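You operate a simulated robot arm through the tools that you are given. There is no shell and no other tool. Be economical: measure what you need, move in short steps, check, and stop when the job is done.

You are at the controls of a simulated robot arm. One attempt, no reset.

TASK
Cancel STORE, pull zoom and shape down, and centre both blue knobs.
Fine: One press of STORE cancels it; the other faders and buttons stay.

The check looks at the end state, three seconds after you hand in, the way a careful person would. Anything else that was tipped, shoved, dropped, spilled or broken makes it a failure.

THE ROBOT
A 7-joint arm with a two-finger parallel gripper, fixed in place. Base frame: the origin is at the foot of the arm, x ahead of it, y to its left, z up; the work surface is at about z = 840. Lengths are in mm, angles in rad, forces in N, time in s.
With the tool pointing down near the work surface it reaches from about 300 to 700 mm from the base axis. Its first joint turns from -1.152 to 1.152 rad. Payload 1.57 kg.
Tool frame: the origin (TCP) lies between the finger pads and is the grasp point; the fingertips stand 30 mm ahead of it; z points along the fingers, y is the line along which they close. Largest opening 110 mm; finger width 24, thickness 12; the body of the gripper, 48 by 112 mm, starts 78 mm behind the TCP.
Orientation is told as [roll, pitch, yaw] about the base's x, y, z axes, in that order, counted from this pose: with the fingers straight down and closing along the base's y, the tool's x points along the base's -x, its y along +y and its z along -z.

THE INTERFACE
- The arm moves only by the tool apply_moves. Its argument "rows" is one flat list of numbers, 7 for each row, row after row: the shift along the tool's x, y, z in cm, then the turn, a rotation vector about the tool's x, y, z in rad, then the opening, from 0 (shut) to 1 (fully open). In form: [x, y, z, ax, ay, az, fingers, x, y, z, ax, ay, az, fingers, ...]. A call has 1 to 10 rows; each row is the pose to reach, as a shift and turn from the pose commanded when the call began, along the tool's axes at that moment. Each row takes 0.2 s and may step no farther than 50 mm and 0.15 rad from the row before; otherwise, or with a gripper value out of range, the whole call is refused. Where a pose cannot be reached the arm comes as near as it can. A force on the tool above 40 N (or 10 N above the force at the start of the call, whichever is more), or a blocked arm, ends the call early, and 0.2 s more pass. Each finger travels about 108 mm/s and halts on what it meets, pressing with about 34 N; the grip force reading is that of the motor and also rises with nothing between the fingers. The clock runs only during rows and for 0.2 s after the last one: add rows that repeat a pose to give the fingers time. The reply holds the time, the measured pose of the TCP, the force on the tool along the base axes, the opening and the grip force, in the units named above and with some noise, and new pictures: "show" is both (left out), scene, wrist or none.
- Cameras (640 x 400 px; columns grow to the right, rows downward): "scene" is fixed at [173.1, -405.6, 1381.6]; the picture's right is [0.61, -0.79, 0.00], its down [-0.60, -0.46, -0.65] and it looks along [0.52, 0.40, -0.76] (base axes); focal length 302 px, centre (320, 200). "wrist" rides on the gripper at [70, 16, -141] in the tool frame; the picture's right is [-0.23, 0.97, 0.00], its down [-0.86, -0.20, -0.48] and it looks along [-0.47, -0.11, 0.88] (tool axes); focal length 222 px, centre (320, 200). There is no depth. A picture from a camera that has moved, and an enlarged one, comes with that camera's place and axes in the base frame and with its lens. The place of the scene camera against the robot may be out by one fixed shift of up to 12 mm in any direction.
- inspect(camera, box): a new picture of the part [left, top, right, bottom] of that camera's present view, enlarged. No time passes.
- hand_in(): hands the job in; it is judged then, once.

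Go step by step. Nothing tells you positions but the pictures and the camera data: compare them with the known pose of the tool, close in by small moves and look again before you grip or let go. The budget is 120 turns and 170 pictures, counting those below and the enlarged ones. Unless the task says otherwise, let go and move clear before handing in, and close with one line.

The tools are called after "Emit:" as a command line: name --argument value ..., lists and objects as JSON in quotes. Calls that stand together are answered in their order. apply_moves: Moves the arm, as the interface text tells. Its arguments: {"type":"object","properties":{"rows":{"type":"array","items":{"type":"number"}},"show":{"type":"string","enum":["both","scene","wrist","none"]}},"required":["rows"]} The other tools are called the same way: inspect (camera, box) takes an enlarged picture of a part of a camera's view; hand_in () hands the job in.

At the start:

```text
t: 0.0
eef_pos: [426.7, -116.4, 1120.0]
tool_rot: [-0.001, -0.001, 0.0]
ft_force: [-0.3, 0.0, -1.0]
gripper_width: 109.8
finger_force: 0.1
```

scene: 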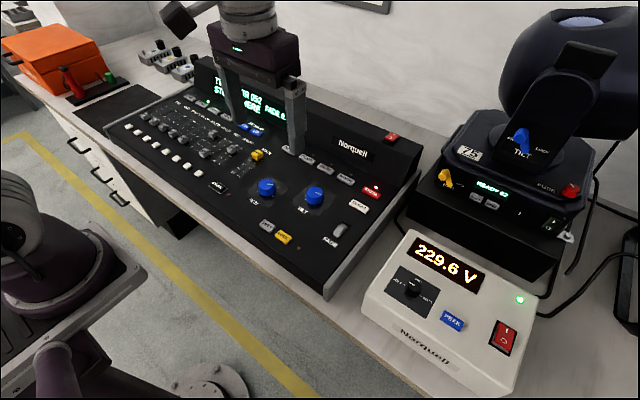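
wrist: 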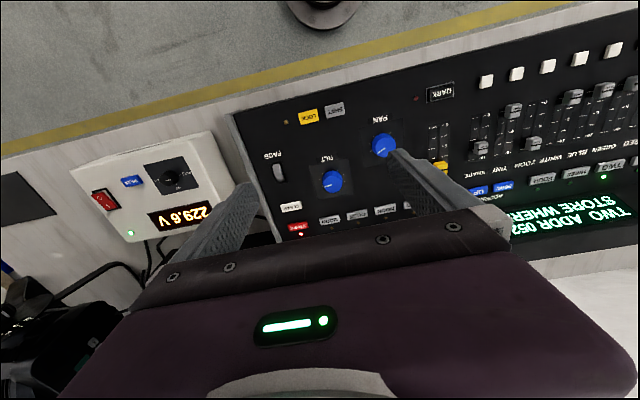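

I see a lighting desk with faders, two blue knobs (PAN, TILT) and a red STORE button; I'll look closer before moving.

Emit:
inspect --camera "scene" --box '[110, 80, 270, 200]'

Emit:
inspect --camera "scene" --box '[230, 120, 410, 260]'

Emit:
inspect --camera "wrist" --box '[400, 50, 640, 240]'

Emit:
inspect --camera "wrist" --box '[240, 80, 440, 240]'

```text
3.33 times, centred on (190, 140) of scene
camera zoom: at [173.1, -405.6, 1381.6], right [0.61, -0.79, 0.0], down [-0.6, -0.46, -0.65], along [0.52, 0.4, -0.76], focal length 1005 px, centre (753, 400)
```

zoom: 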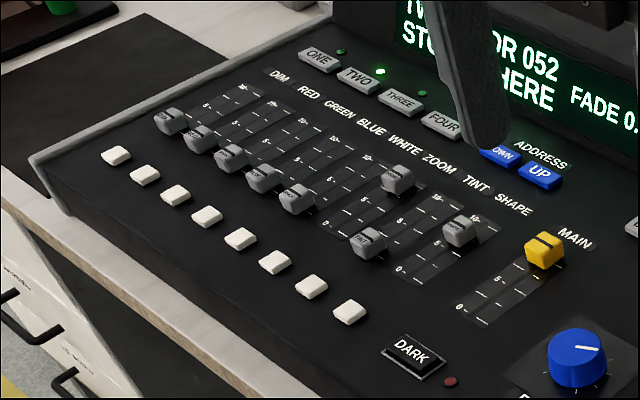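

```text
2.86 times, centred on (320, 190) of scene
camera zoom: at [173.1, -405.6, 1381.6], right [0.61, -0.79, 0.0], down [-0.6, -0.46, -0.65], along [0.52, 0.4, -0.76], focal length 861 px, centre (320, 229)
```

zoom: 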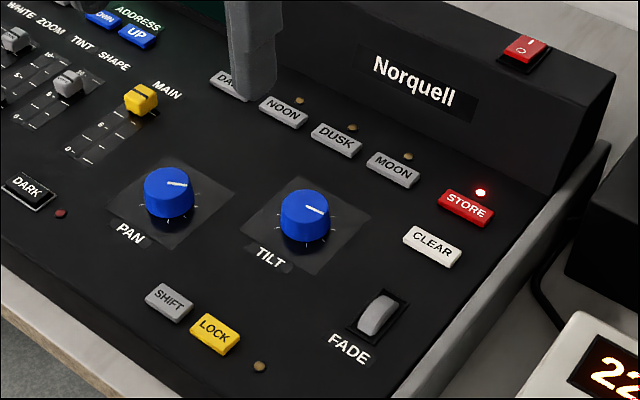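

```text
2.11 times, centred on (520, 145) of wrist
camera zoom: at [357.3, -97.9, 1261.1], right [0.23, 0.97, 0.0], down [0.86, -0.2, 0.48], along [0.47, -0.11, -0.88], focal length 468 px, centre (-101, 316)
```

zoom: 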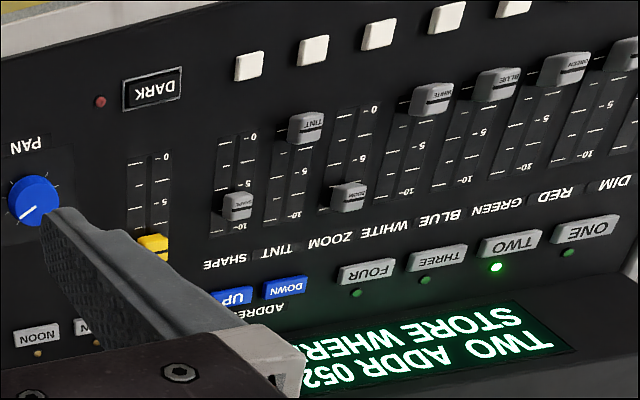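

```text
2.50 times, centred on (340, 160) of wrist
camera zoom: at [357.3, -97.9, 1261.1], right [0.23, 0.97, 0.0], down [0.86, -0.2, 0.48], along [0.47, -0.11, -0.88], focal length 555 px, centre (270, 300)
```

zoom: 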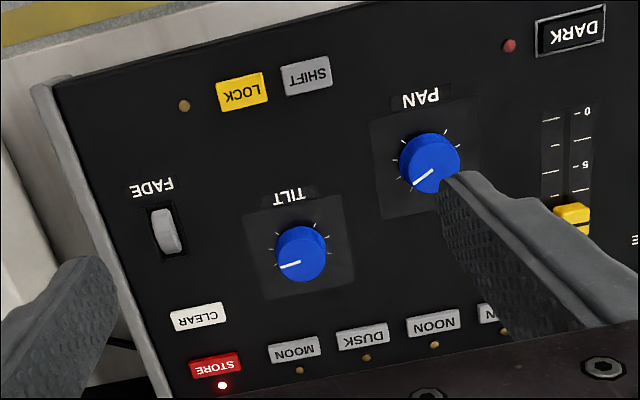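

The desk is square to the base with the operator side toward the robot. STORE is estimated at about (621, -208), PAN (482, -15), TILT (529, -114), ZOOM (541, 242) and SHAPE (529, 153), with the panel top at about z 865. I'll close the fingers and approach above STORE.

Emit:
apply_moves --rows '[-3.5, -1.8, 2.4, 0, 0, 0, 0.7, -7, -3.6, 4.8, 0, 0, 0, 0.3, -10.5, -5.4, 7.2, 0, 0, 0, 0, -14, -7.2, 9.6, 0, 0, 0, 0, -17.5, -9.2, 12, 0, 0, 0, 0, -17.5, -9.2, 12, 0, 0, 0, 0]'

```text
t: 1.4
eef_pos: [602.8, -205.8, 996.0]
tool_rot: [0.0, 0.001, 0.001]
ft_force: [0.5, -0.1, 0.2]
gripper_width: 0.1
finger_force: 21.0
camera wrist: at [533.3, -188.6, 1137.9], right [0.23, 0.97, 0.0], down [0.86, -0.2, 0.48], along [0.47, -0.11, -0.88], focal length 222 px, centre (320, 200)
```

scene: 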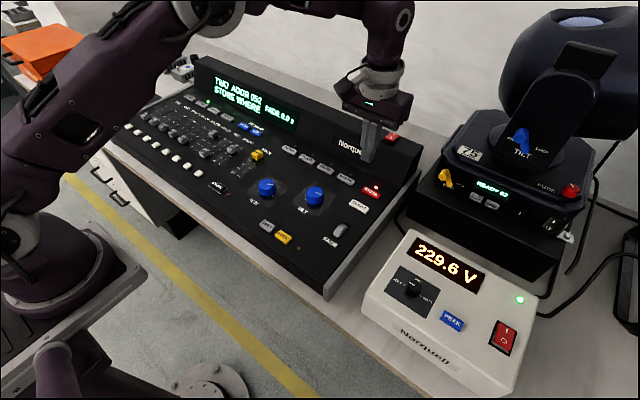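
wrist: 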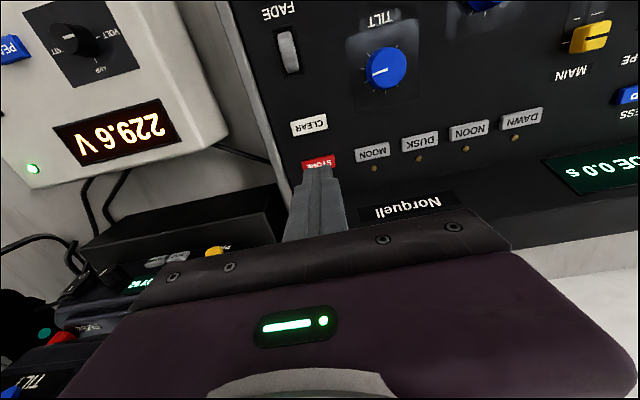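

STORE triangulates to about (627, -211, 857). I'll move over it and descend to about 25 mm above it.

Emit:
apply_moves --rows '[-2.4, -0.6, 2, 0, 0, 0, 0, -2.4, -0.6, 5, 0, 0, 0, 0, -2.4, -0.6, 8.4, 0, 0, 0, 0, -2.4, -0.6, 8.4, 0, 0, 0, 0]'

Emit:
inspect --camera "scene" --box '[320, 140, 420, 220]'

```text
t: 2.4
eef_pos: [628.1, -214.2, 915.5]
tool_rot: [0.0, 0.0, 0.0]
ft_force: [0.1, -0.2, 0.0]
gripper_width: 0.0
finger_force: 21.1
camera wrist: at [557.8, -196.3, 1057.1], right [0.23, 0.97, 0.0], down [0.86, -0.2, 0.48], along [0.47, -0.11, -0.88], focal length 222 px, centre (320, 200)
```

scene: 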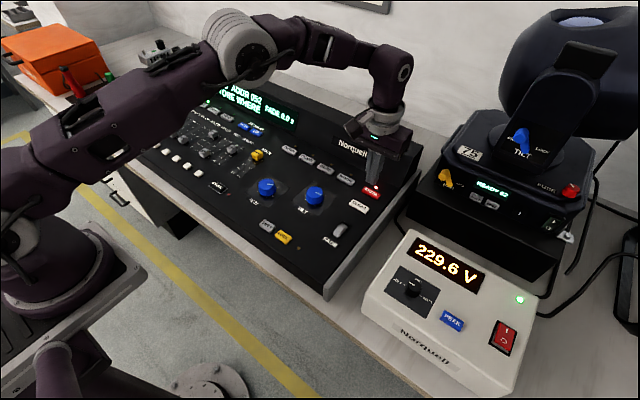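
wrist: 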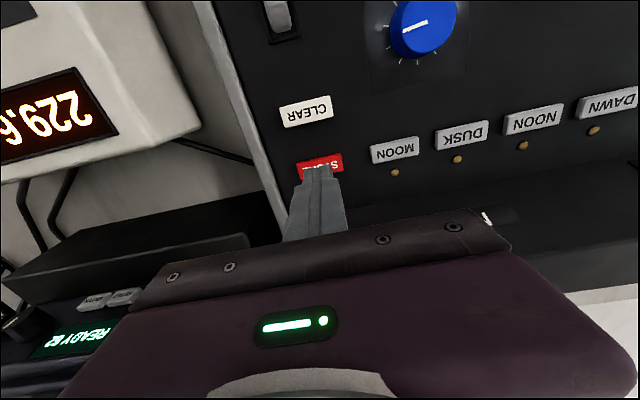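

```text
5.00 times, centred on (370, 180) of scene
camera zoom: at [173.1, -405.6, 1381.6], right [0.61, -0.79, 0.0], down [-0.6, -0.46, -0.65], along [0.52, 0.4, -0.76], focal length 1507 px, centre (70, 300)
```

zoom: 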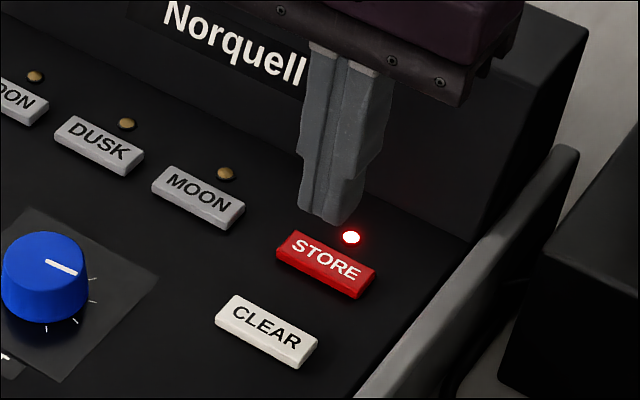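

The fingers are over STORE, and I'll descend to just above contact, shifted 4 mm toward the robot to avoid the LED.

Emit:
apply_moves --rows '[0.4, 0.15, 1.2, 0, 0, 0, 0, 0.4, 0.15, 2.4, 0, 0, 0, 0, 0.4, 0.15, 2.6, 0, 0, 0, 0]' --show "wrist"

Emit:
inspect --camera "scene" --box '[320, 140, 420, 220]'

```text
t: 3.2
eef_pos: [622.9, -212.8, 890.1]
tool_rot: [0.0, 0.0, -0.002]
ft_force: [0.1, 0.1, -0.4]
gripper_width: 0.0
finger_force: 21.4
camera wrist: at [553.3, -195.0, 1031.3], right [0.23, 0.97, 0.0], down [0.86, -0.2, 0.48], along [0.47, -0.11, -0.88], focal length 222 px, centre (320, 200)
```

wrist: 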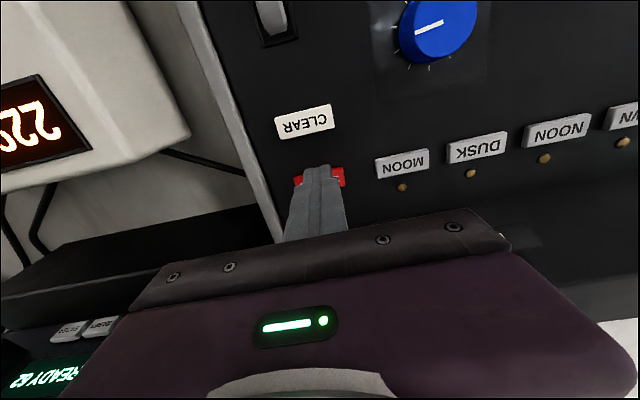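

```text
5.00 times, centred on (370, 180) of scene
camera zoom: at [173.1, -405.6, 1381.6], right [0.61, -0.79, 0.0], down [-0.6, -0.46, -0.65], along [0.52, 0.4, -0.76], focal length 1507 px, centre (70, 300)
```

zoom: 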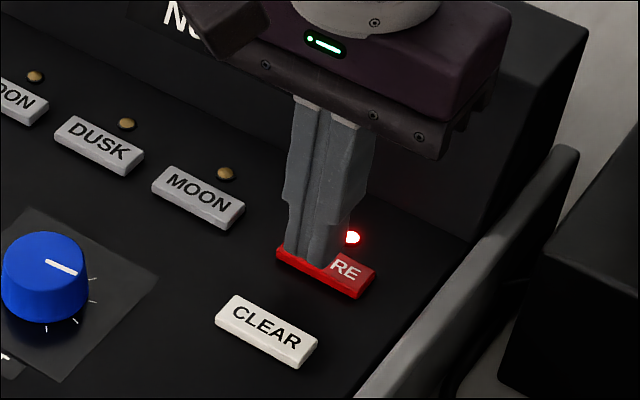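

Now I'm hovering a few millimetres above STORE; I'll press in small steps.

Emit:
apply_moves --rows '[0, 0, 0.2, 0, 0, 0, 0, 0, 0, 0.4, 0, 0, 0, 0]' --show "none"

Emit:
inspect --camera "scene" --box '[320, 140, 420, 220]'

```text
t: 3.8
eef_pos: [622.9, -211.5, 884.2]
tool_rot: [0.001, 0.0, 0.001]
ft_force: [0.4, -0.2, -0.2]
gripper_width: 0.1
finger_force: 21.2
```

```text
5.00 times, centred on (370, 180) of scene
camera zoom: at [173.1, -405.6, 1381.6], right [0.61, -0.79, 0.0], down [-0.6, -0.46, -0.65], along [0.52, 0.4, -0.76], focal length 1507 px, centre (70, 300)
```

zoom: 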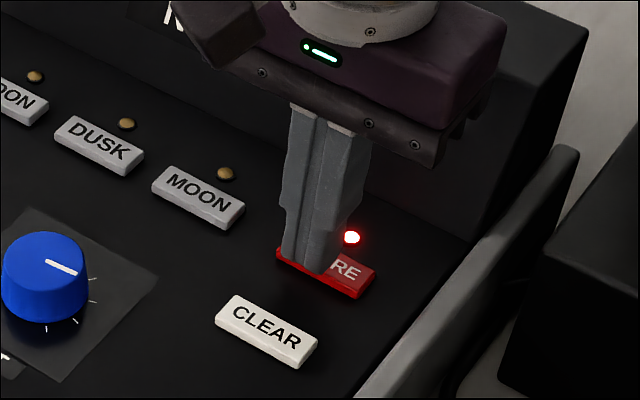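

No contact yet, so I'll go on down in small steps.

Emit:
apply_moves --rows '[0, -0.2, 0.15, 0, 0, 0, 0, 0, -0.2, 0.3, 0, 0, 0, 0]' --show "none"

Emit:
inspect --camera "scene" --box '[320, 140, 420, 220]'

```text
t: 4.4
eef_pos: [623.1, -214.2, 881.7]
tool_rot: [0.0, 0.0, -0.001]
ft_force: [-0.5, 0.3, 0.8]
gripper_width: 0.0
finger_force: 21.3
```

```text
5.00 times, centred on (370, 180) of scene
camera zoom: at [173.1, -405.6, 1381.6], right [0.61, -0.79, 0.0], down [-0.6, -0.46, -0.65], along [0.52, 0.4, -0.76], focal length 1507 px, centre (70, 300)
```

zoom: 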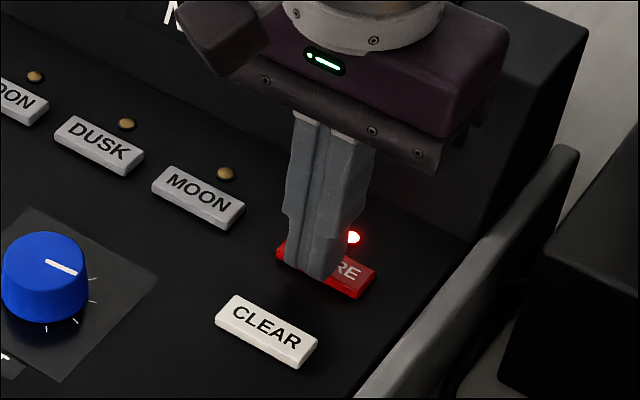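

Still no force; the tip is probably just above a slightly lower button. I'll continue, shifted 3 mm in -y.

Emit:
apply_moves --rows '[0, -0.3, 0.15, 0, 0, 0, 0, 0, -0.3, 0.3, 0, 0, 0, 0]' --show "wrist"

Emit:
inspect --camera "scene" --box '[320, 140, 420, 220]'

Emit:
inspect --camera "wrist" --box '[270, 130, 370, 220]'

```text
t: 5.0
eef_pos: [622.1, -215.7, 879.8]
tool_rot: [0.002, 0.0, 0.0]
ft_force: [0.3, 0.7, 0.2]
gripper_width: 0.0
finger_force: 21.5
camera wrist: at [552.4, -198.8, 1021.8], right [0.23, 0.97, 0.0], down [0.86, -0.2, 0.48], along [0.47, -0.11, -0.88], focal length 222 px, centre (320, 200)
```

wrist: 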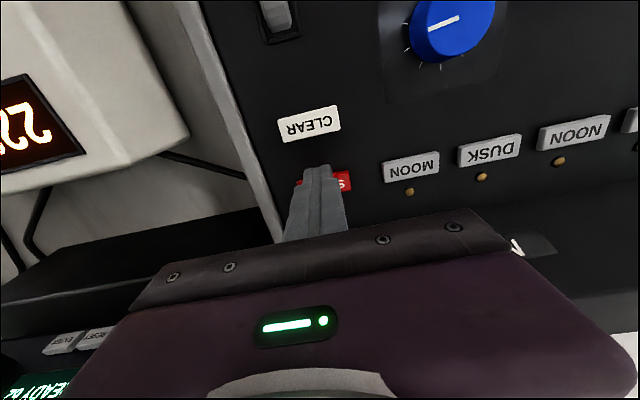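

```text
5.00 times, centred on (370, 180) of scene
camera zoom: at [173.1, -405.6, 1381.6], right [0.61, -0.79, 0.0], down [-0.6, -0.46, -0.65], along [0.52, 0.4, -0.76], focal length 1507 px, centre (70, 300)
```

zoom: 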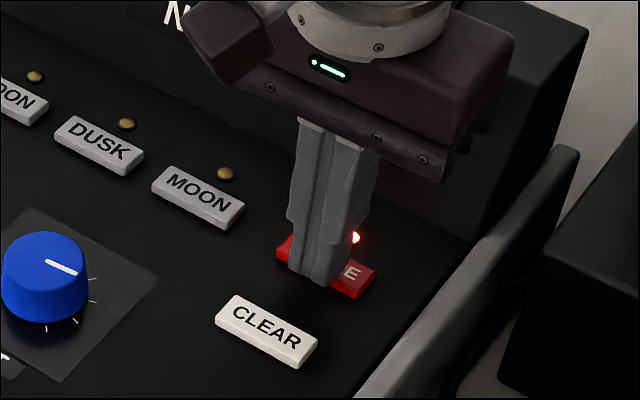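

```text
4.44 times, centred on (320, 175) of wrist
camera zoom: at [552.4, -198.8, 1021.8], right [0.23, 0.97, 0.0], down [0.86, -0.2, 0.48], along [0.47, -0.11, -0.88], focal length 987 px, centre (320, 311)
```

zoom: 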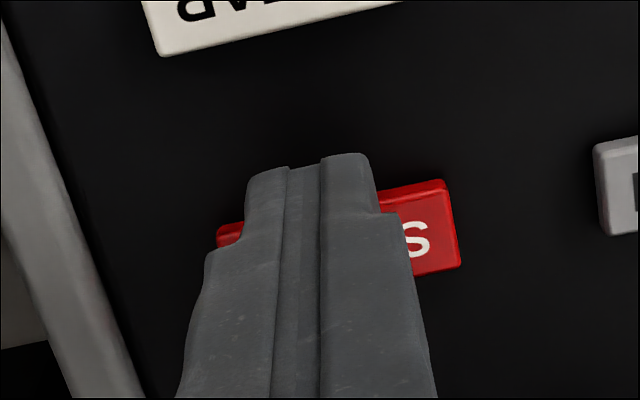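

The wrist view shows the tip a bit toward -x and -y of the button's centre. I'll lift slightly, recentre by (+5, +3) and continue down.

Emit:
apply_moves --rows '[0, 0, -0.4, 0, 0, 0, 0, -0.5, 0.35, -0.4, 0, 0, 0, 0, -0.5, 0.35, 0, 0, 0, 0, 0, -0.5, 0.35, 0.2, 0, 0, 0, 0]' --show "none"

Emit:
inspect --camera "scene" --box '[320, 140, 420, 220]'

Emit:
inspect --camera "wrist" --box '[270, 130, 370, 220]'

```text
t: 6.0
eef_pos: [626.0, -212.8, 877.5]
tool_rot: [-0.001, 0.001, 0.002]
ft_force: [0.2, 0.6, -0.5]
gripper_width: 0.1
finger_force: 21.2
```

```text
5.00 times, centred on (370, 180) of scene
camera zoom: at [173.1, -405.6, 1381.6], right [0.61, -0.79, 0.0], down [-0.6, -0.46, -0.65], along [0.52, 0.4, -0.76], focal length 1507 px, centre (70, 300)
```

zoom: 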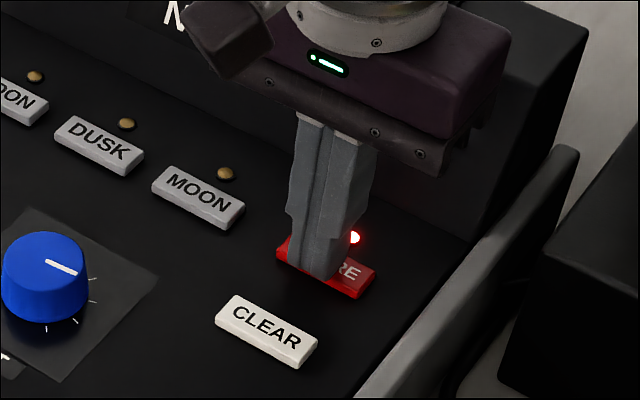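

```text
4.44 times, centred on (320, 175) of wrist
camera zoom: at [557.3, -195.6, 1019.3], right [0.23, 0.97, 0.0], down [0.85, -0.2, 0.48], along [0.47, -0.11, -0.88], focal length 987 px, centre (320, 311)
```

zoom: 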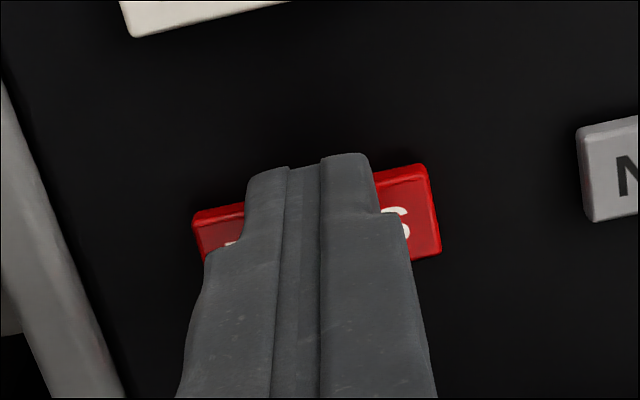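

Centred now; I'll press on downward in 1.5 mm steps, watching the force.

Emit:
apply_moves --rows '[0, 0, 0.15, 0, 0, 0, 0, 0, 0, 0.3, 0, 0, 0, 0]' --show "none"

Emit:
inspect --camera "scene" --box '[320, 140, 420, 220]'

```text
t: 6.6
eef_pos: [627.6, -212.8, 873.4]
tool_rot: [0.0, 0.001, 0.002]
ft_force: [-1.1, 1.1, 2.5]
gripper_width: 0.0
finger_force: 21.3
```

```text
5.00 times, centred on (370, 180) of scene
camera zoom: at [173.0, -405.6, 1381.6], right [0.61, -0.79, 0.0], down [-0.6, -0.46, -0.65], along [0.52, 0.4, -0.76], focal length 1507 px, centre (70, 300)
```

zoom: 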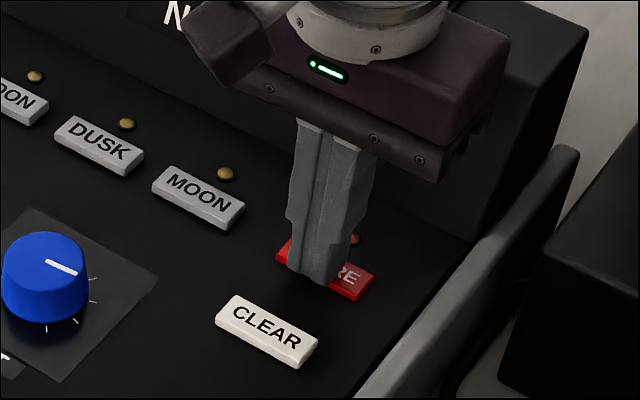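

The LED went out, so STORE is cancelled. I'll lift straight up and travel left toward ZOOM/SHAPE.

Emit:
apply_moves --rows '[0, 0, -4, 0, 0, 0, 0, 0, 0, -8.5, 0, 0, 0, 0, 0.5, 4.5, -10, 0, 0, 0, 0, 1, 9.3, -10, 0, 0, 0, 0, 1.5, 14.1, -10, 0, 0, 0, 0, 2, 18.9, -10, 0, 0, 0, 0, 2.5, 23.7, -10, 0, 0, 0, 0, 3, 28.5, -10, 0, 0, 0, 0, 3.5, 33.3, -10, 0, 0, 0, 0, 4, 38.1, -10, 0, 0, 0, 0]'

Emit:
inspect --camera "wrist" --box '[220, 30, 480, 220]'

```text
t: 8.8
eef_pos: [585.0, 168.4, 977.5]
tool_rot: [-0.003, -0.002, 0.001]
ft_force: [1.3, 0.7, 0.3]
gripper_width: 0.0
finger_force: 21.1
camera wrist: at [515.3, 187.2, 1118.9], right [0.23, 0.97, 0.0], down [0.86, -0.2, 0.48], along [0.47, -0.11, -0.88], focal length 222 px, centre (320, 200)
```

scene: 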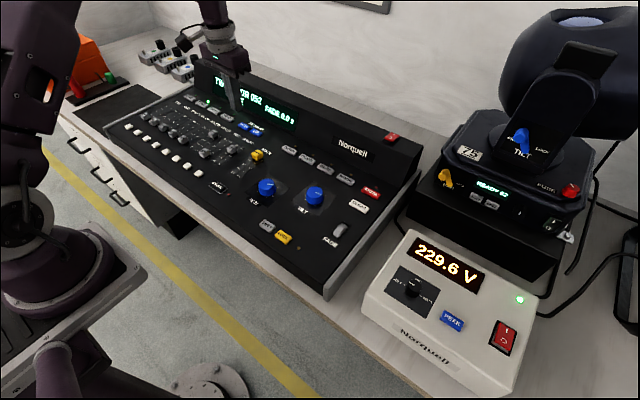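
wrist: 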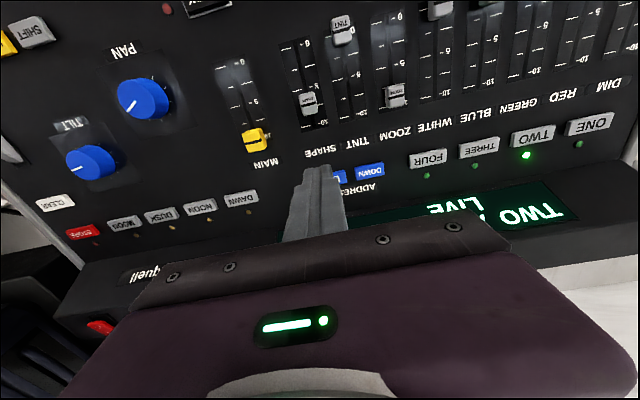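

```text
2.11 times, centred on (350, 125) of wrist
camera zoom: at [515.3, 187.2, 1118.9], right [0.23, 0.97, 0.0], down [0.86, -0.2, 0.48], along [0.47, -0.11, -0.88], focal length 468 px, centre (257, 358)
```

zoom: 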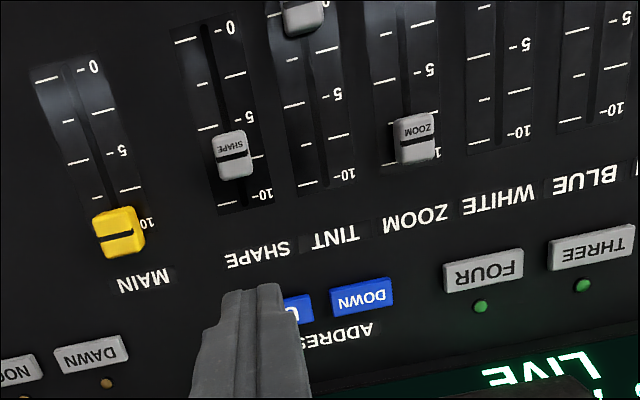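

STORE shows "LIVE" now. SHAPE's cap is at about (536, 166, 855) and ZOOM's at about (548, 259). I'll lower the closed fingers behind SHAPE and check.

Emit:
apply_moves --rows '[0.8, -0.2, 3, 0, 0, 0, 0, 1.6, -0.2, 6, 0, 0, 0, 0, 1.6, -0.2, 7.5, 0, 0, 0, 0, 1.6, -0.2, 7.5, 0, 0, 0, 0]' --show "none"

Emit:
inspect --camera "wrist" --box '[240, 50, 400, 220]'

Emit:
inspect --camera "scene" --box '[170, 80, 290, 170]'

```text
t: 9.8
eef_pos: [570.3, 163.6, 899.1]
tool_rot: [0.0, 0.001, -0.001]
ft_force: [-0.3, -0.2, 0.4]
gripper_width: 0.0
finger_force: 21.5
```

```text
2.35 times, centred on (320, 135) of wrist
camera zoom: at [500.7, 181.2, 1040.8], right [0.23, 0.97, 0.0], down [0.86, -0.2, 0.48], along [0.47, -0.11, -0.88], focal length 523 px, centre (320, 353)
```

zoom: 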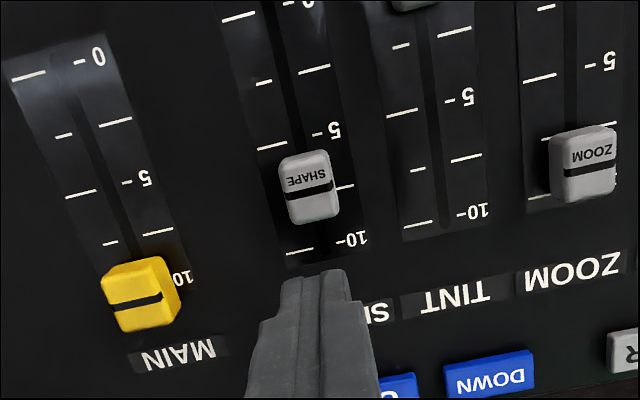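

```text
4.44 times, centred on (230, 125) of scene
camera zoom: at [173.1, -405.6, 1381.6], right [0.61, -0.79, 0.0], down [-0.6, -0.46, -0.65], along [0.52, 0.4, -0.76], focal length 1340 px, centre (720, 533)
```

zoom: 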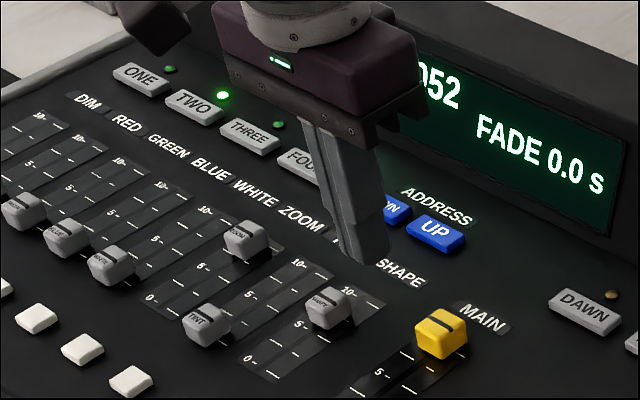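

SHAPE's cap is at y≈168 and the tip is behind it. I'll shift +4 mm in y and descend gently to tip height ≈ 846.

Emit:
apply_moves --rows '[0, 0.4, 1.2, 0, 0, 0, 0, 0, 0.4, 2.0, 0, 0, 0, 0, 0, 0.4, 2.3, 0, 0, 0, 0]' --show "none"

Emit:
inspect --camera "wrist" --box '[240, 50, 400, 220]'

Emit:
inspect --camera "scene" --box '[190, 100, 290, 180]'

```text
t: 10.6
eef_pos: [570.5, 170.2, 876.3]
tool_rot: [-0.001, 0.001, -0.001]
ft_force: [-0.1, 0.1, -0.6]
gripper_width: 0.2
finger_force: 21.1
```

```text
2.35 times, centred on (320, 135) of wrist
camera zoom: at [501.1, 187.3, 1018.2], right [0.23, 0.97, 0.0], down [0.85, -0.2, 0.48], along [0.47, -0.11, -0.88], focal length 523 px, centre (320, 353)
```

zoom: 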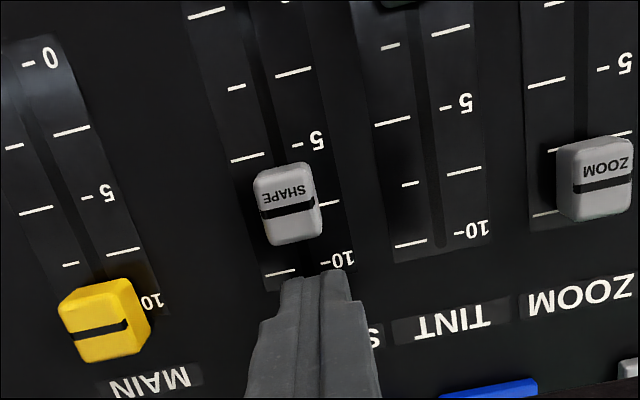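

```text
5.00 times, centred on (240, 140) of scene
camera zoom: at [173.1, -405.6, 1381.6], right [0.61, -0.79, 0.0], down [-0.6, -0.46, -0.65], along [0.52, 0.4, -0.76], focal length 1507 px, centre (720, 500)
```

zoom: 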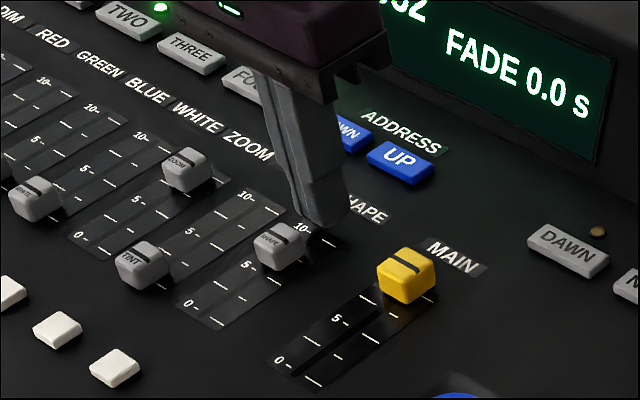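

Aligned behind SHAPE; I'll pull toward the robot (−x) in slow steps.

Emit:
apply_moves --rows '[0.8, 0, 0.1, 0, 0, 0, 0, 1.6, 0, 0.1, 0, 0, 0, 0, 2.4, 0, 0.1, 0, 0, 0, 0, 3.2, 0, 0.1, 0, 0, 0, 0, 4.0, 0, 0.1, 0, 0, 0, 0, 4.8, 0, 0.1, 0, 0, 0, 0, 5.6, 0, 0.1, 0, 0, 0, 0, 6.2, 0, 0.1, 0, 0, 0, 0]' --show "none"

Emit:
inspect --camera "wrist" --box '[240, 50, 400, 220]'

Emit:
inspect --camera "scene" --box '[190, 100, 290, 180]'

```text
t: 12.4
eef_pos: [506.2, 170.8, 875.0]
tool_rot: [-0.001, 0.002, -0.001]
ft_force: [0.7, -0.6, 0.8]
gripper_width: 0.1
finger_force: 21.7
```

```text
2.35 times, centred on (320, 135) of wrist
camera zoom: at [438.1, 187.0, 1016.7], right [0.23, 0.97, 0.0], down [0.86, -0.2, 0.48], along [0.47, -0.11, -0.88], focal length 523 px, centre (320, 353)
```

zoom: 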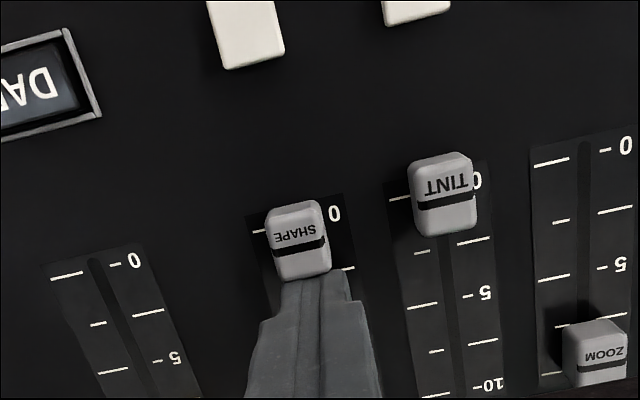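

```text
5.00 times, centred on (240, 140) of scene
camera zoom: at [173.1, -405.6, 1381.6], right [0.61, -0.79, 0.0], down [-0.6, -0.46, -0.65], along [0.52, 0.4, -0.76], focal length 1507 px, centre (720, 500)
```

zoom: 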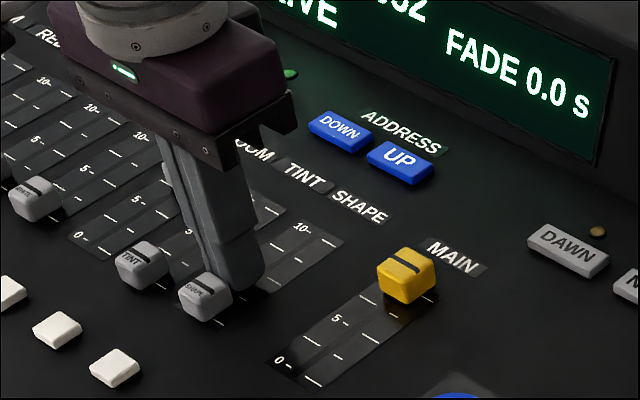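

SHAPE is moving well and is near 0. I'll push on gently to the end stop.

Emit:
apply_moves --rows '[0.4, 0, 0, 0, 0, 0, 0, 0.8, 0, 0, 0, 0, 0, 0, 1.1, 0, 0, 0, 0, 0, 0]' --show "none"

Emit:
inspect --camera "wrist" --box '[240, 50, 400, 220]'

Emit:
inspect --camera "scene" --box '[190, 100, 290, 180]'

```text
t: 13.2
eef_pos: [499.3, 169.1, 874.6]
tool_rot: [0.001, -0.002, 0.0]
ft_force: [12.4, -0.5, 0.2]
gripper_width: 0.1
finger_force: 21.4
```

```text
2.35 times, centred on (320, 135) of wrist
camera zoom: at [428.9, 186.5, 1017.4], right [0.23, 0.97, 0.0], down [0.85, -0.2, 0.48], along [0.47, -0.11, -0.88], focal length 523 px, centre (320, 353)
```

zoom: 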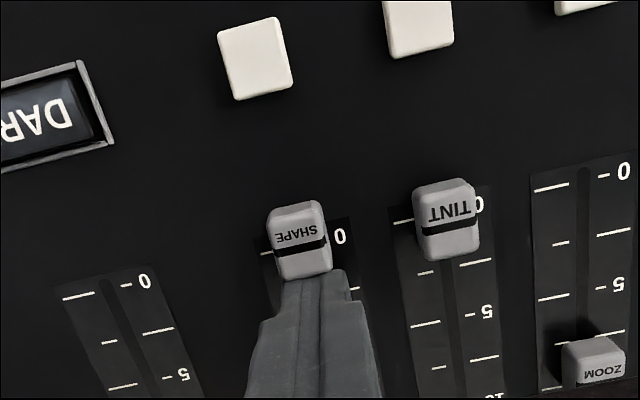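

```text
5.00 times, centred on (240, 140) of scene
camera zoom: at [173.4, -405.7, 1381.5], right [0.61, -0.79, 0.0], down [-0.6, -0.46, -0.65], along [0.52, 0.4, -0.76], focal length 1507 px, centre (720, 500)
```

zoom: 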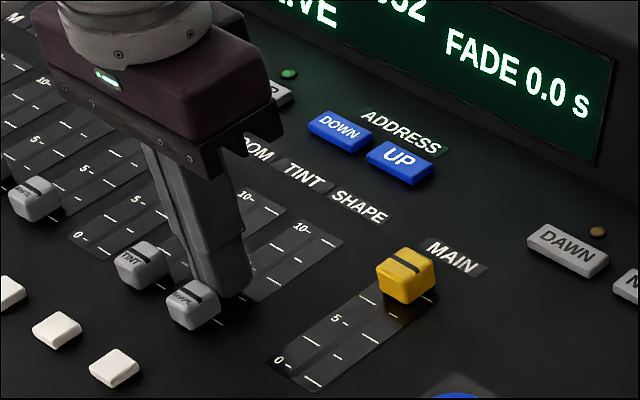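

SHAPE has hit its end stop (12 N). I'll back off, lift and go behind ZOOM at about (582, 261).

Emit:
apply_moves --rows '[-0.6, 0, 0, 0, 0, 0, 0, -0.8, 0, -4, 0, 0, 0, 0, -3, 2, -6, 0, 0, 0, 0, -6, 5, -6, 0, 0, 0, 0, -8.4, 8, -6, 0, 0, 0, 0, -8.4, 9.2, -5, 0, 0, 0, 0, -8.4, 9.2, -2.5, 0, 0, 0, 0, -8.4, 9.2, -2.5, 0, 0, 0, 0]' --show "none"

Emit:
inspect --camera "wrist" --box '[240, 50, 400, 220]'

Emit:
inspect --camera "scene" --box '[170, 100, 270, 180]'

```text
t: 15.0
eef_pos: [581.7, 262.9, 897.7]
tool_rot: [0.001, 0.002, 0.001]
ft_force: [0.1, 0.3, 0.1]
gripper_width: 0.2
finger_force: 21.0
```

```text
2.35 times, centred on (320, 135) of wrist
camera zoom: at [512.2, 280.4, 1039.7], right [0.23, 0.97, 0.0], down [0.86, -0.2, 0.48], along [0.47, -0.11, -0.88], focal length 523 px, centre (320, 353)
```

zoom: 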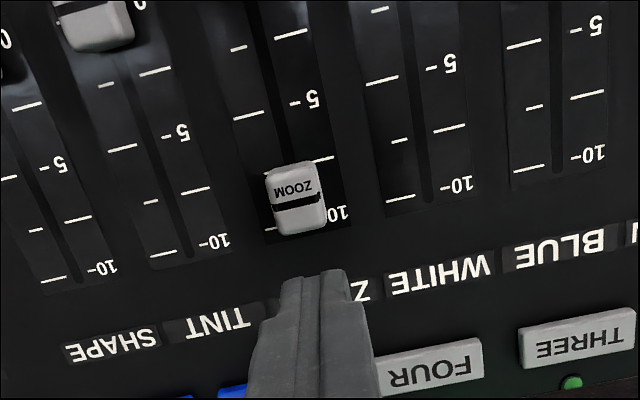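

```text
5.00 times, centred on (220, 140) of scene
camera zoom: at [173.1, -405.6, 1381.6], right [0.61, -0.79, 0.0], down [-0.6, -0.46, -0.65], along [0.52, 0.4, -0.76], focal length 1507 px, centre (820, 500)
```

zoom: 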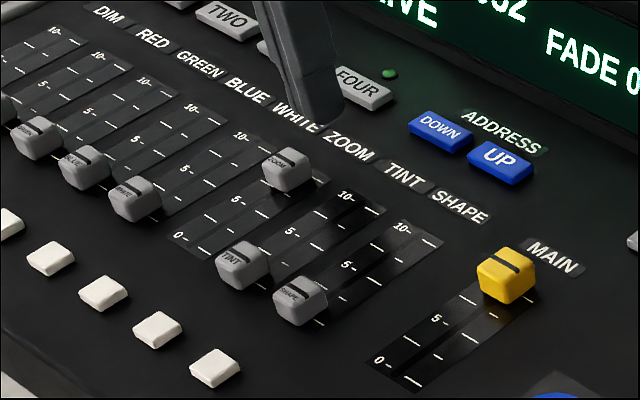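

ZOOM's cap is at (548, 264), in line. I'll descend and pull it back.

Emit:
apply_moves --rows '[0, 0.1, 1.2, 0, 0, 0, 0, 0, 0.1, 2.3, 0, 0, 0, 0, 0.8, 0.1, 2.3, 0, 0, 0, 0, 1.6, 0.1, 2.3, 0, 0, 0, 0, 2.4, 0.1, 2.3, 0, 0, 0, 0, 3.2, 0.1, 2.3, 0, 0, 0, 0, 4.1, 0.1, 2.3, 0, 0, 0, 0, 5.0, 0.1, 2.3, 0, 0, 0, 0, 5.9, 0.1, 2.3, 0, 0, 0, 0, 6.8, 0.1, 2.3, 0, 0, 0, 0]' --show "none"

Emit:
inspect --camera "wrist" --box '[240, 50, 400, 220]'

```text
t: 17.2
eef_pos: [513.9, 263.4, 875.9]
tool_rot: [0.0, 0.0, -0.001]
ft_force: [0.2, -0.5, -1.1]
gripper_width: 0.0
finger_force: 21.6
```

```text
2.35 times, centred on (320, 135) of wrist
camera zoom: at [444.3, 280.9, 1018.8], right [0.23, 0.97, 0.0], down [0.86, -0.2, 0.48], along [0.47, -0.11, -0.88], focal length 523 px, centre (320, 353)
```

zoom: 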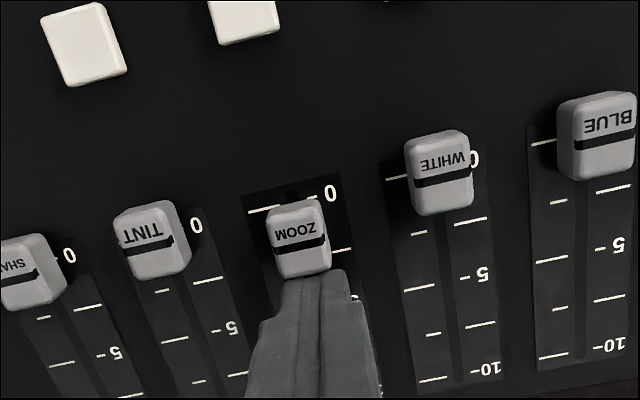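

Good; now the last ~15 mm to the stop.

Emit:
apply_moves --rows '[0.5, 0, 0, 0, 0, 0, 0, 1.0, 0, 0, 0, 0, 0, 0, 1.4, 0, 0, 0, 0, 0, 0, 1.7, 0, 0, 0, 0, 0, 0]' --show "none"

Emit:
inspect --camera "wrist" --box '[240, 50, 400, 220]'

```text
t: 18.2
eef_pos: [498.5, 263.2, 877.9]
tool_rot: [0.002, -0.004, 0.001]
ft_force: [13.0, 0.5, -4.1]
gripper_width: 0.0
finger_force: 21.4
```

```text
2.35 times, centred on (320, 135) of wrist
camera zoom: at [429.1, 279.9, 1019.2], right [0.23, 0.97, 0.0], down [0.85, -0.2, 0.48], along [0.47, -0.11, -0.88], focal length 523 px, centre (320, 353)
```

zoom: 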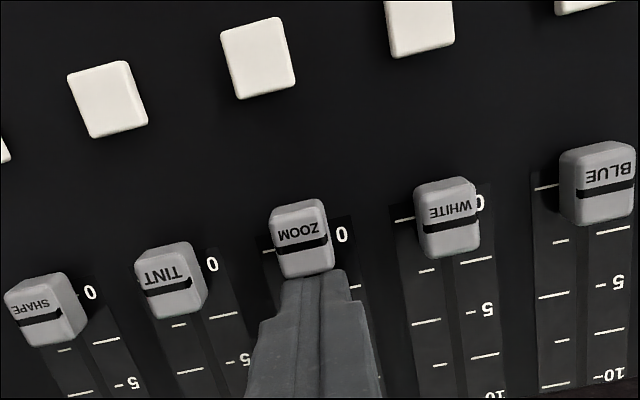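

ZOOM is at its stop as well. I'll back off, lift high and go over PAN at about (485, -12).

Emit:
apply_moves --rows '[-0.6, 0, 0, 0, 0, 0, 0, -0.6, 0, -4.5, 0, 0, 0, 0, -0.4, -4, -7.5, 0, 0, 0, 0, 0, -8.8, -8.5, 0, 0, 0, 0, 0.5, -13.7, -8.5, 0, 0, 0, 0, 1.0, -18.6, -8.5, 0, 0, 0, 0.3, 1.3, -23.4, -8.5, 0, 0, 0, 0.6, 1.3, -27.5, -8.5, 0, 0, 0, 0.8, 1.3, -27.5, -8.5, 0, 0, 0, 0.8]'

Emit:
inspect --camera "wrist" --box '[220, 60, 420, 220]'

Emit:
inspect --camera "scene" --box '[230, 150, 350, 230]'

```text
t: 20.2
eef_pos: [478.5, -14.1, 961.9]
tool_rot: [-0.001, 0.001, -0.001]
ft_force: [-0.2, 1.1, 0.3]
gripper_width: 88.0
finger_force: 0.2
camera wrist: at [409.1, 3.3, 1104.1], right [0.23, 0.97, 0.0], down [0.86, -0.2, 0.48], along [0.47, -0.11, -0.88], focal length 222 px, centre (320, 200)
```

scene: 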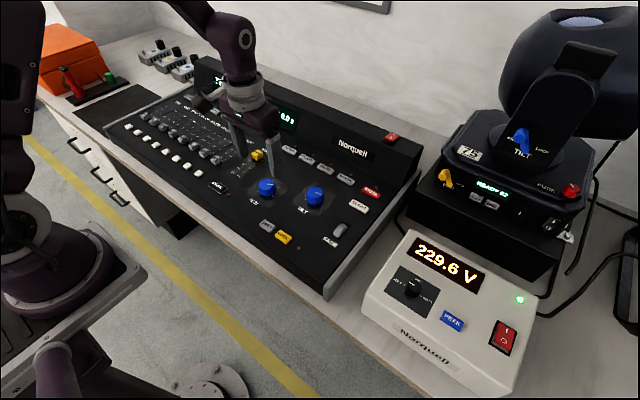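
wrist: 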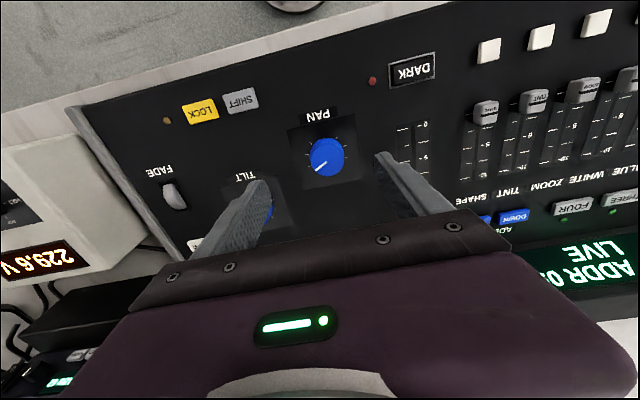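

```text
2.50 times, centred on (320, 140) of wrist
camera zoom: at [409.1, 3.3, 1104.1], right [0.23, 0.97, 0.0], down [0.86, -0.2, 0.48], along [0.47, -0.11, -0.88], focal length 555 px, centre (320, 350)
```

zoom: 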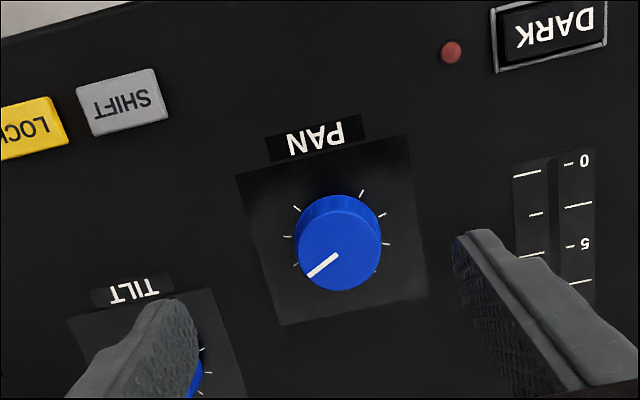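

```text
5.00 times, centred on (290, 190) of scene
camera zoom: at [173.1, -405.7, 1381.6], right [0.61, -0.79, 0.0], down [-0.6, -0.46, -0.65], along [0.52, 0.4, -0.76], focal length 1507 px, centre (470, 250)
```

zoom: 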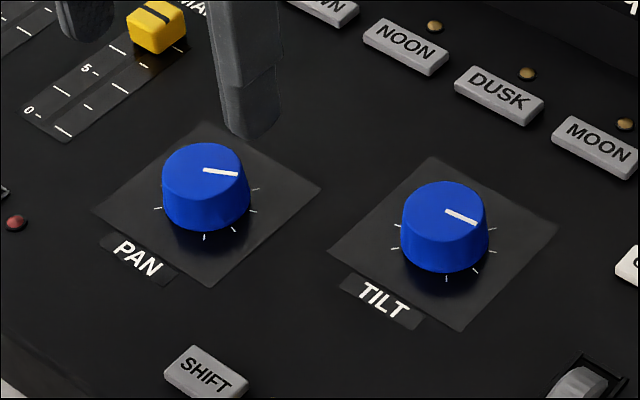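

PAN's centre is at about (490, -7). Its pointer sits ~60-65° clockwise of straight-ahead, TILT's ~80°. I'll move over PAN, pre-turn the gripper clockwise ~0.57 rad with 65 mm opening and descend to check.

Emit:
apply_moves --rows '[-0.4, 0.2, 1.0, 0, 0, 0.14, 0.6, -0.8, 0.5, 2.0, 0, 0, 0.28, 0.6, -1.2, 0.7, 3, 0, 0, 0.42, 0.6, -1.2, 0.7, 4.0, 0, 0, 0.57, 0.6, -1.2, 0.7, 4.0, 0, 0, 0.57, 0.6]' --show "wrist"

Emit:
inspect --camera "scene" --box '[230, 140, 350, 230]'

Emit:
inspect --camera "wrist" --box '[220, 60, 420, 220]'

```text
t: 21.4
eef_pos: [494.9, -7.7, 923.1]
tool_rot: [0.001, 0.0, -0.572]
ft_force: [-0.1, 0.2, 0.3]
gripper_width: 66.0
finger_force: 0.0
camera wrist: at [445.0, 46.1, 1064.9], right [0.72, 0.7, 0.0], down [0.61, -0.63, 0.48], along [0.33, -0.34, -0.88], focal length 222 px, centre (320, 200)
```

wrist: 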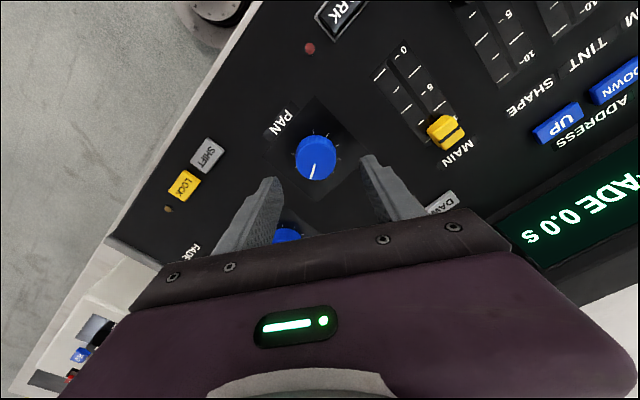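

```text
4.44 times, centred on (290, 185) of scene
camera zoom: at [173.1, -405.6, 1381.6], right [0.61, -0.79, 0.0], down [-0.6, -0.46, -0.65], along [0.52, 0.4, -0.76], focal length 1340 px, centre (453, 267)
```

zoom: 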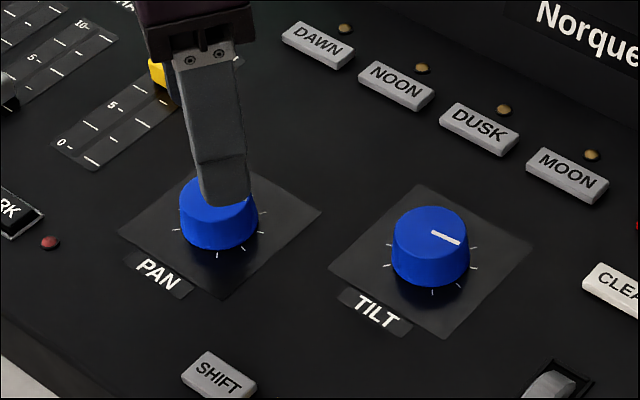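

```text
2.50 times, centred on (320, 140) of wrist
camera zoom: at [445.0, 46.1, 1064.9], right [0.72, 0.7, 0.0], down [0.61, -0.63, 0.48], along [0.33, -0.34, -0.88], focal length 555 px, centre (320, 350)
```

zoom: 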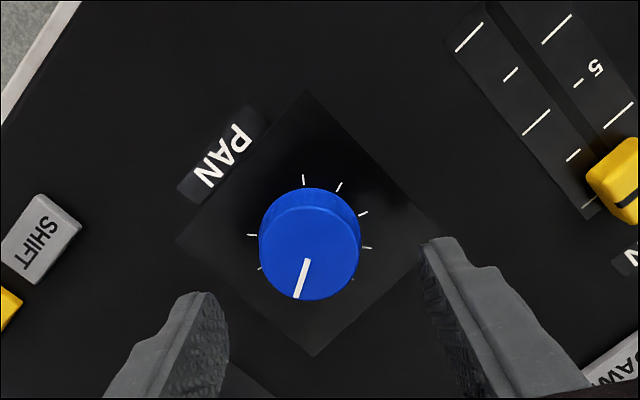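

Knob centre sits ~6 mm toward −x from the tool axis. I'll correct this and descend around the knob, still open.

Emit:
apply_moves --rows '[0.25, -0.16, 1.0, 0, 0, 0, 0.6, 0.5, -0.32, 2.0, 0, 0, 0, 0.6, 0.5, -0.32, 3.2, 0, 0, 0, 0.6, 0.5, -0.32, 4.2, 0, 0, 0, 0.6, 0.5, -0.32, 4.6, 0, 0, 0, 0.6]' --show "none"

Emit:
inspect --camera "scene" --box '[230, 140, 350, 230]'

Emit:
inspect --camera "wrist" --box '[220, 60, 420, 220]'

```text
t: 22.6
eef_pos: [488.8, -5.7, 875.0]
tool_rot: [-0.001, 0.001, -0.572]
ft_force: [-0.4, -0.1, 1.2]
gripper_width: 66.1
finger_force: 0.1
```

```text
4.44 times, centred on (290, 185) of scene
camera zoom: at [173.1, -405.6, 1381.6], right [0.61, -0.79, 0.0], down [-0.6, -0.46, -0.65], along [0.52, 0.4, -0.76], focal length 1340 px, centre (453, 267)
```

zoom: 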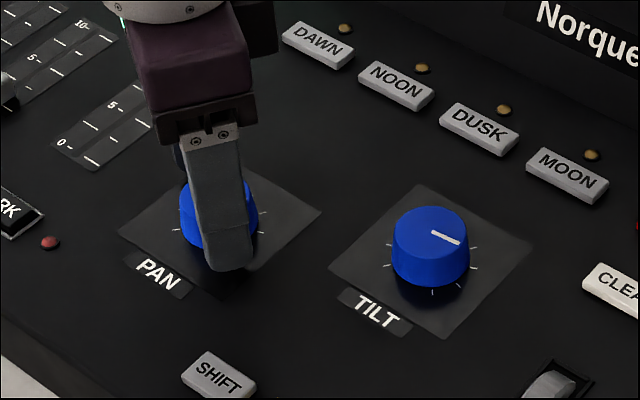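

```text
2.50 times, centred on (320, 140) of wrist
camera zoom: at [440.6, 47.8, 1017.7], right [0.72, 0.7, 0.0], down [0.61, -0.63, 0.48], along [0.33, -0.34, -0.88], focal length 555 px, centre (320, 350)
```

zoom: 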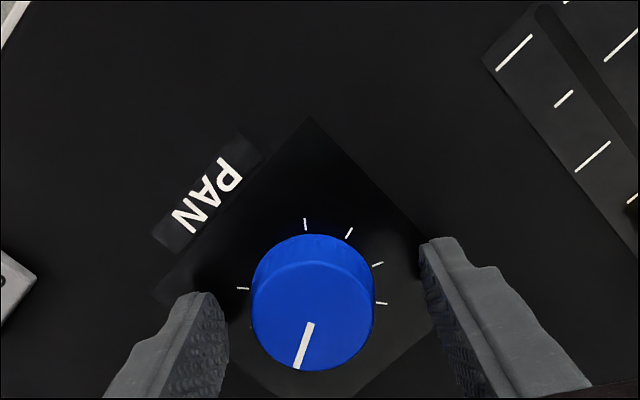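

The knob is ~2.5 mm to the tool's −y side; I'll correct this and close on it.

Emit:
apply_moves --rows '[0, -0.25, 0, 0, 0, 0, 0.6, 0, -0.25, 0, 0, 0, 0, 0.45, 0, -0.25, 0, 0, 0, 0, 0.38, 0, -0.25, 0, 0, 0, 0, 0.3, 0, -0.25, 0, 0, 0, 0, 0.3]' --show "none"

Emit:
inspect --camera "wrist" --box '[220, 60, 420, 220]'

```text
t: 23.8
eef_pos: [488.6, -6.4, 875.8]
tool_rot: [-0.002, 0.0, -0.572]
ft_force: [-1.7, -2.5, 1.2]
gripper_width: 40.1
finger_force: 44.8
```

```text
2.50 times, centred on (320, 140) of wrist
camera zoom: at [439.3, 45.4, 1018.2], right [0.72, 0.7, 0.0], down [0.61, -0.63, 0.48], along [0.33, -0.34, -0.88], focal length 555 px, centre (320, 350)
```

zoom: 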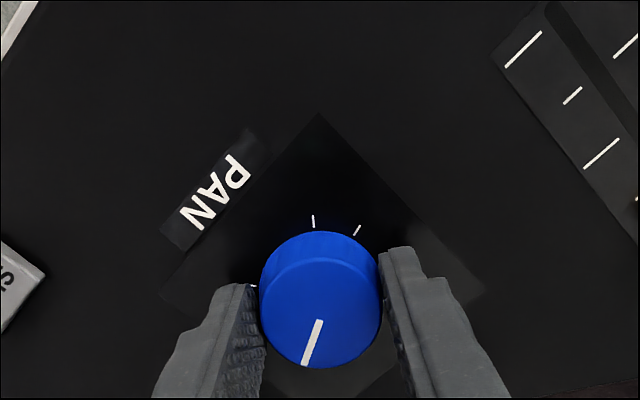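

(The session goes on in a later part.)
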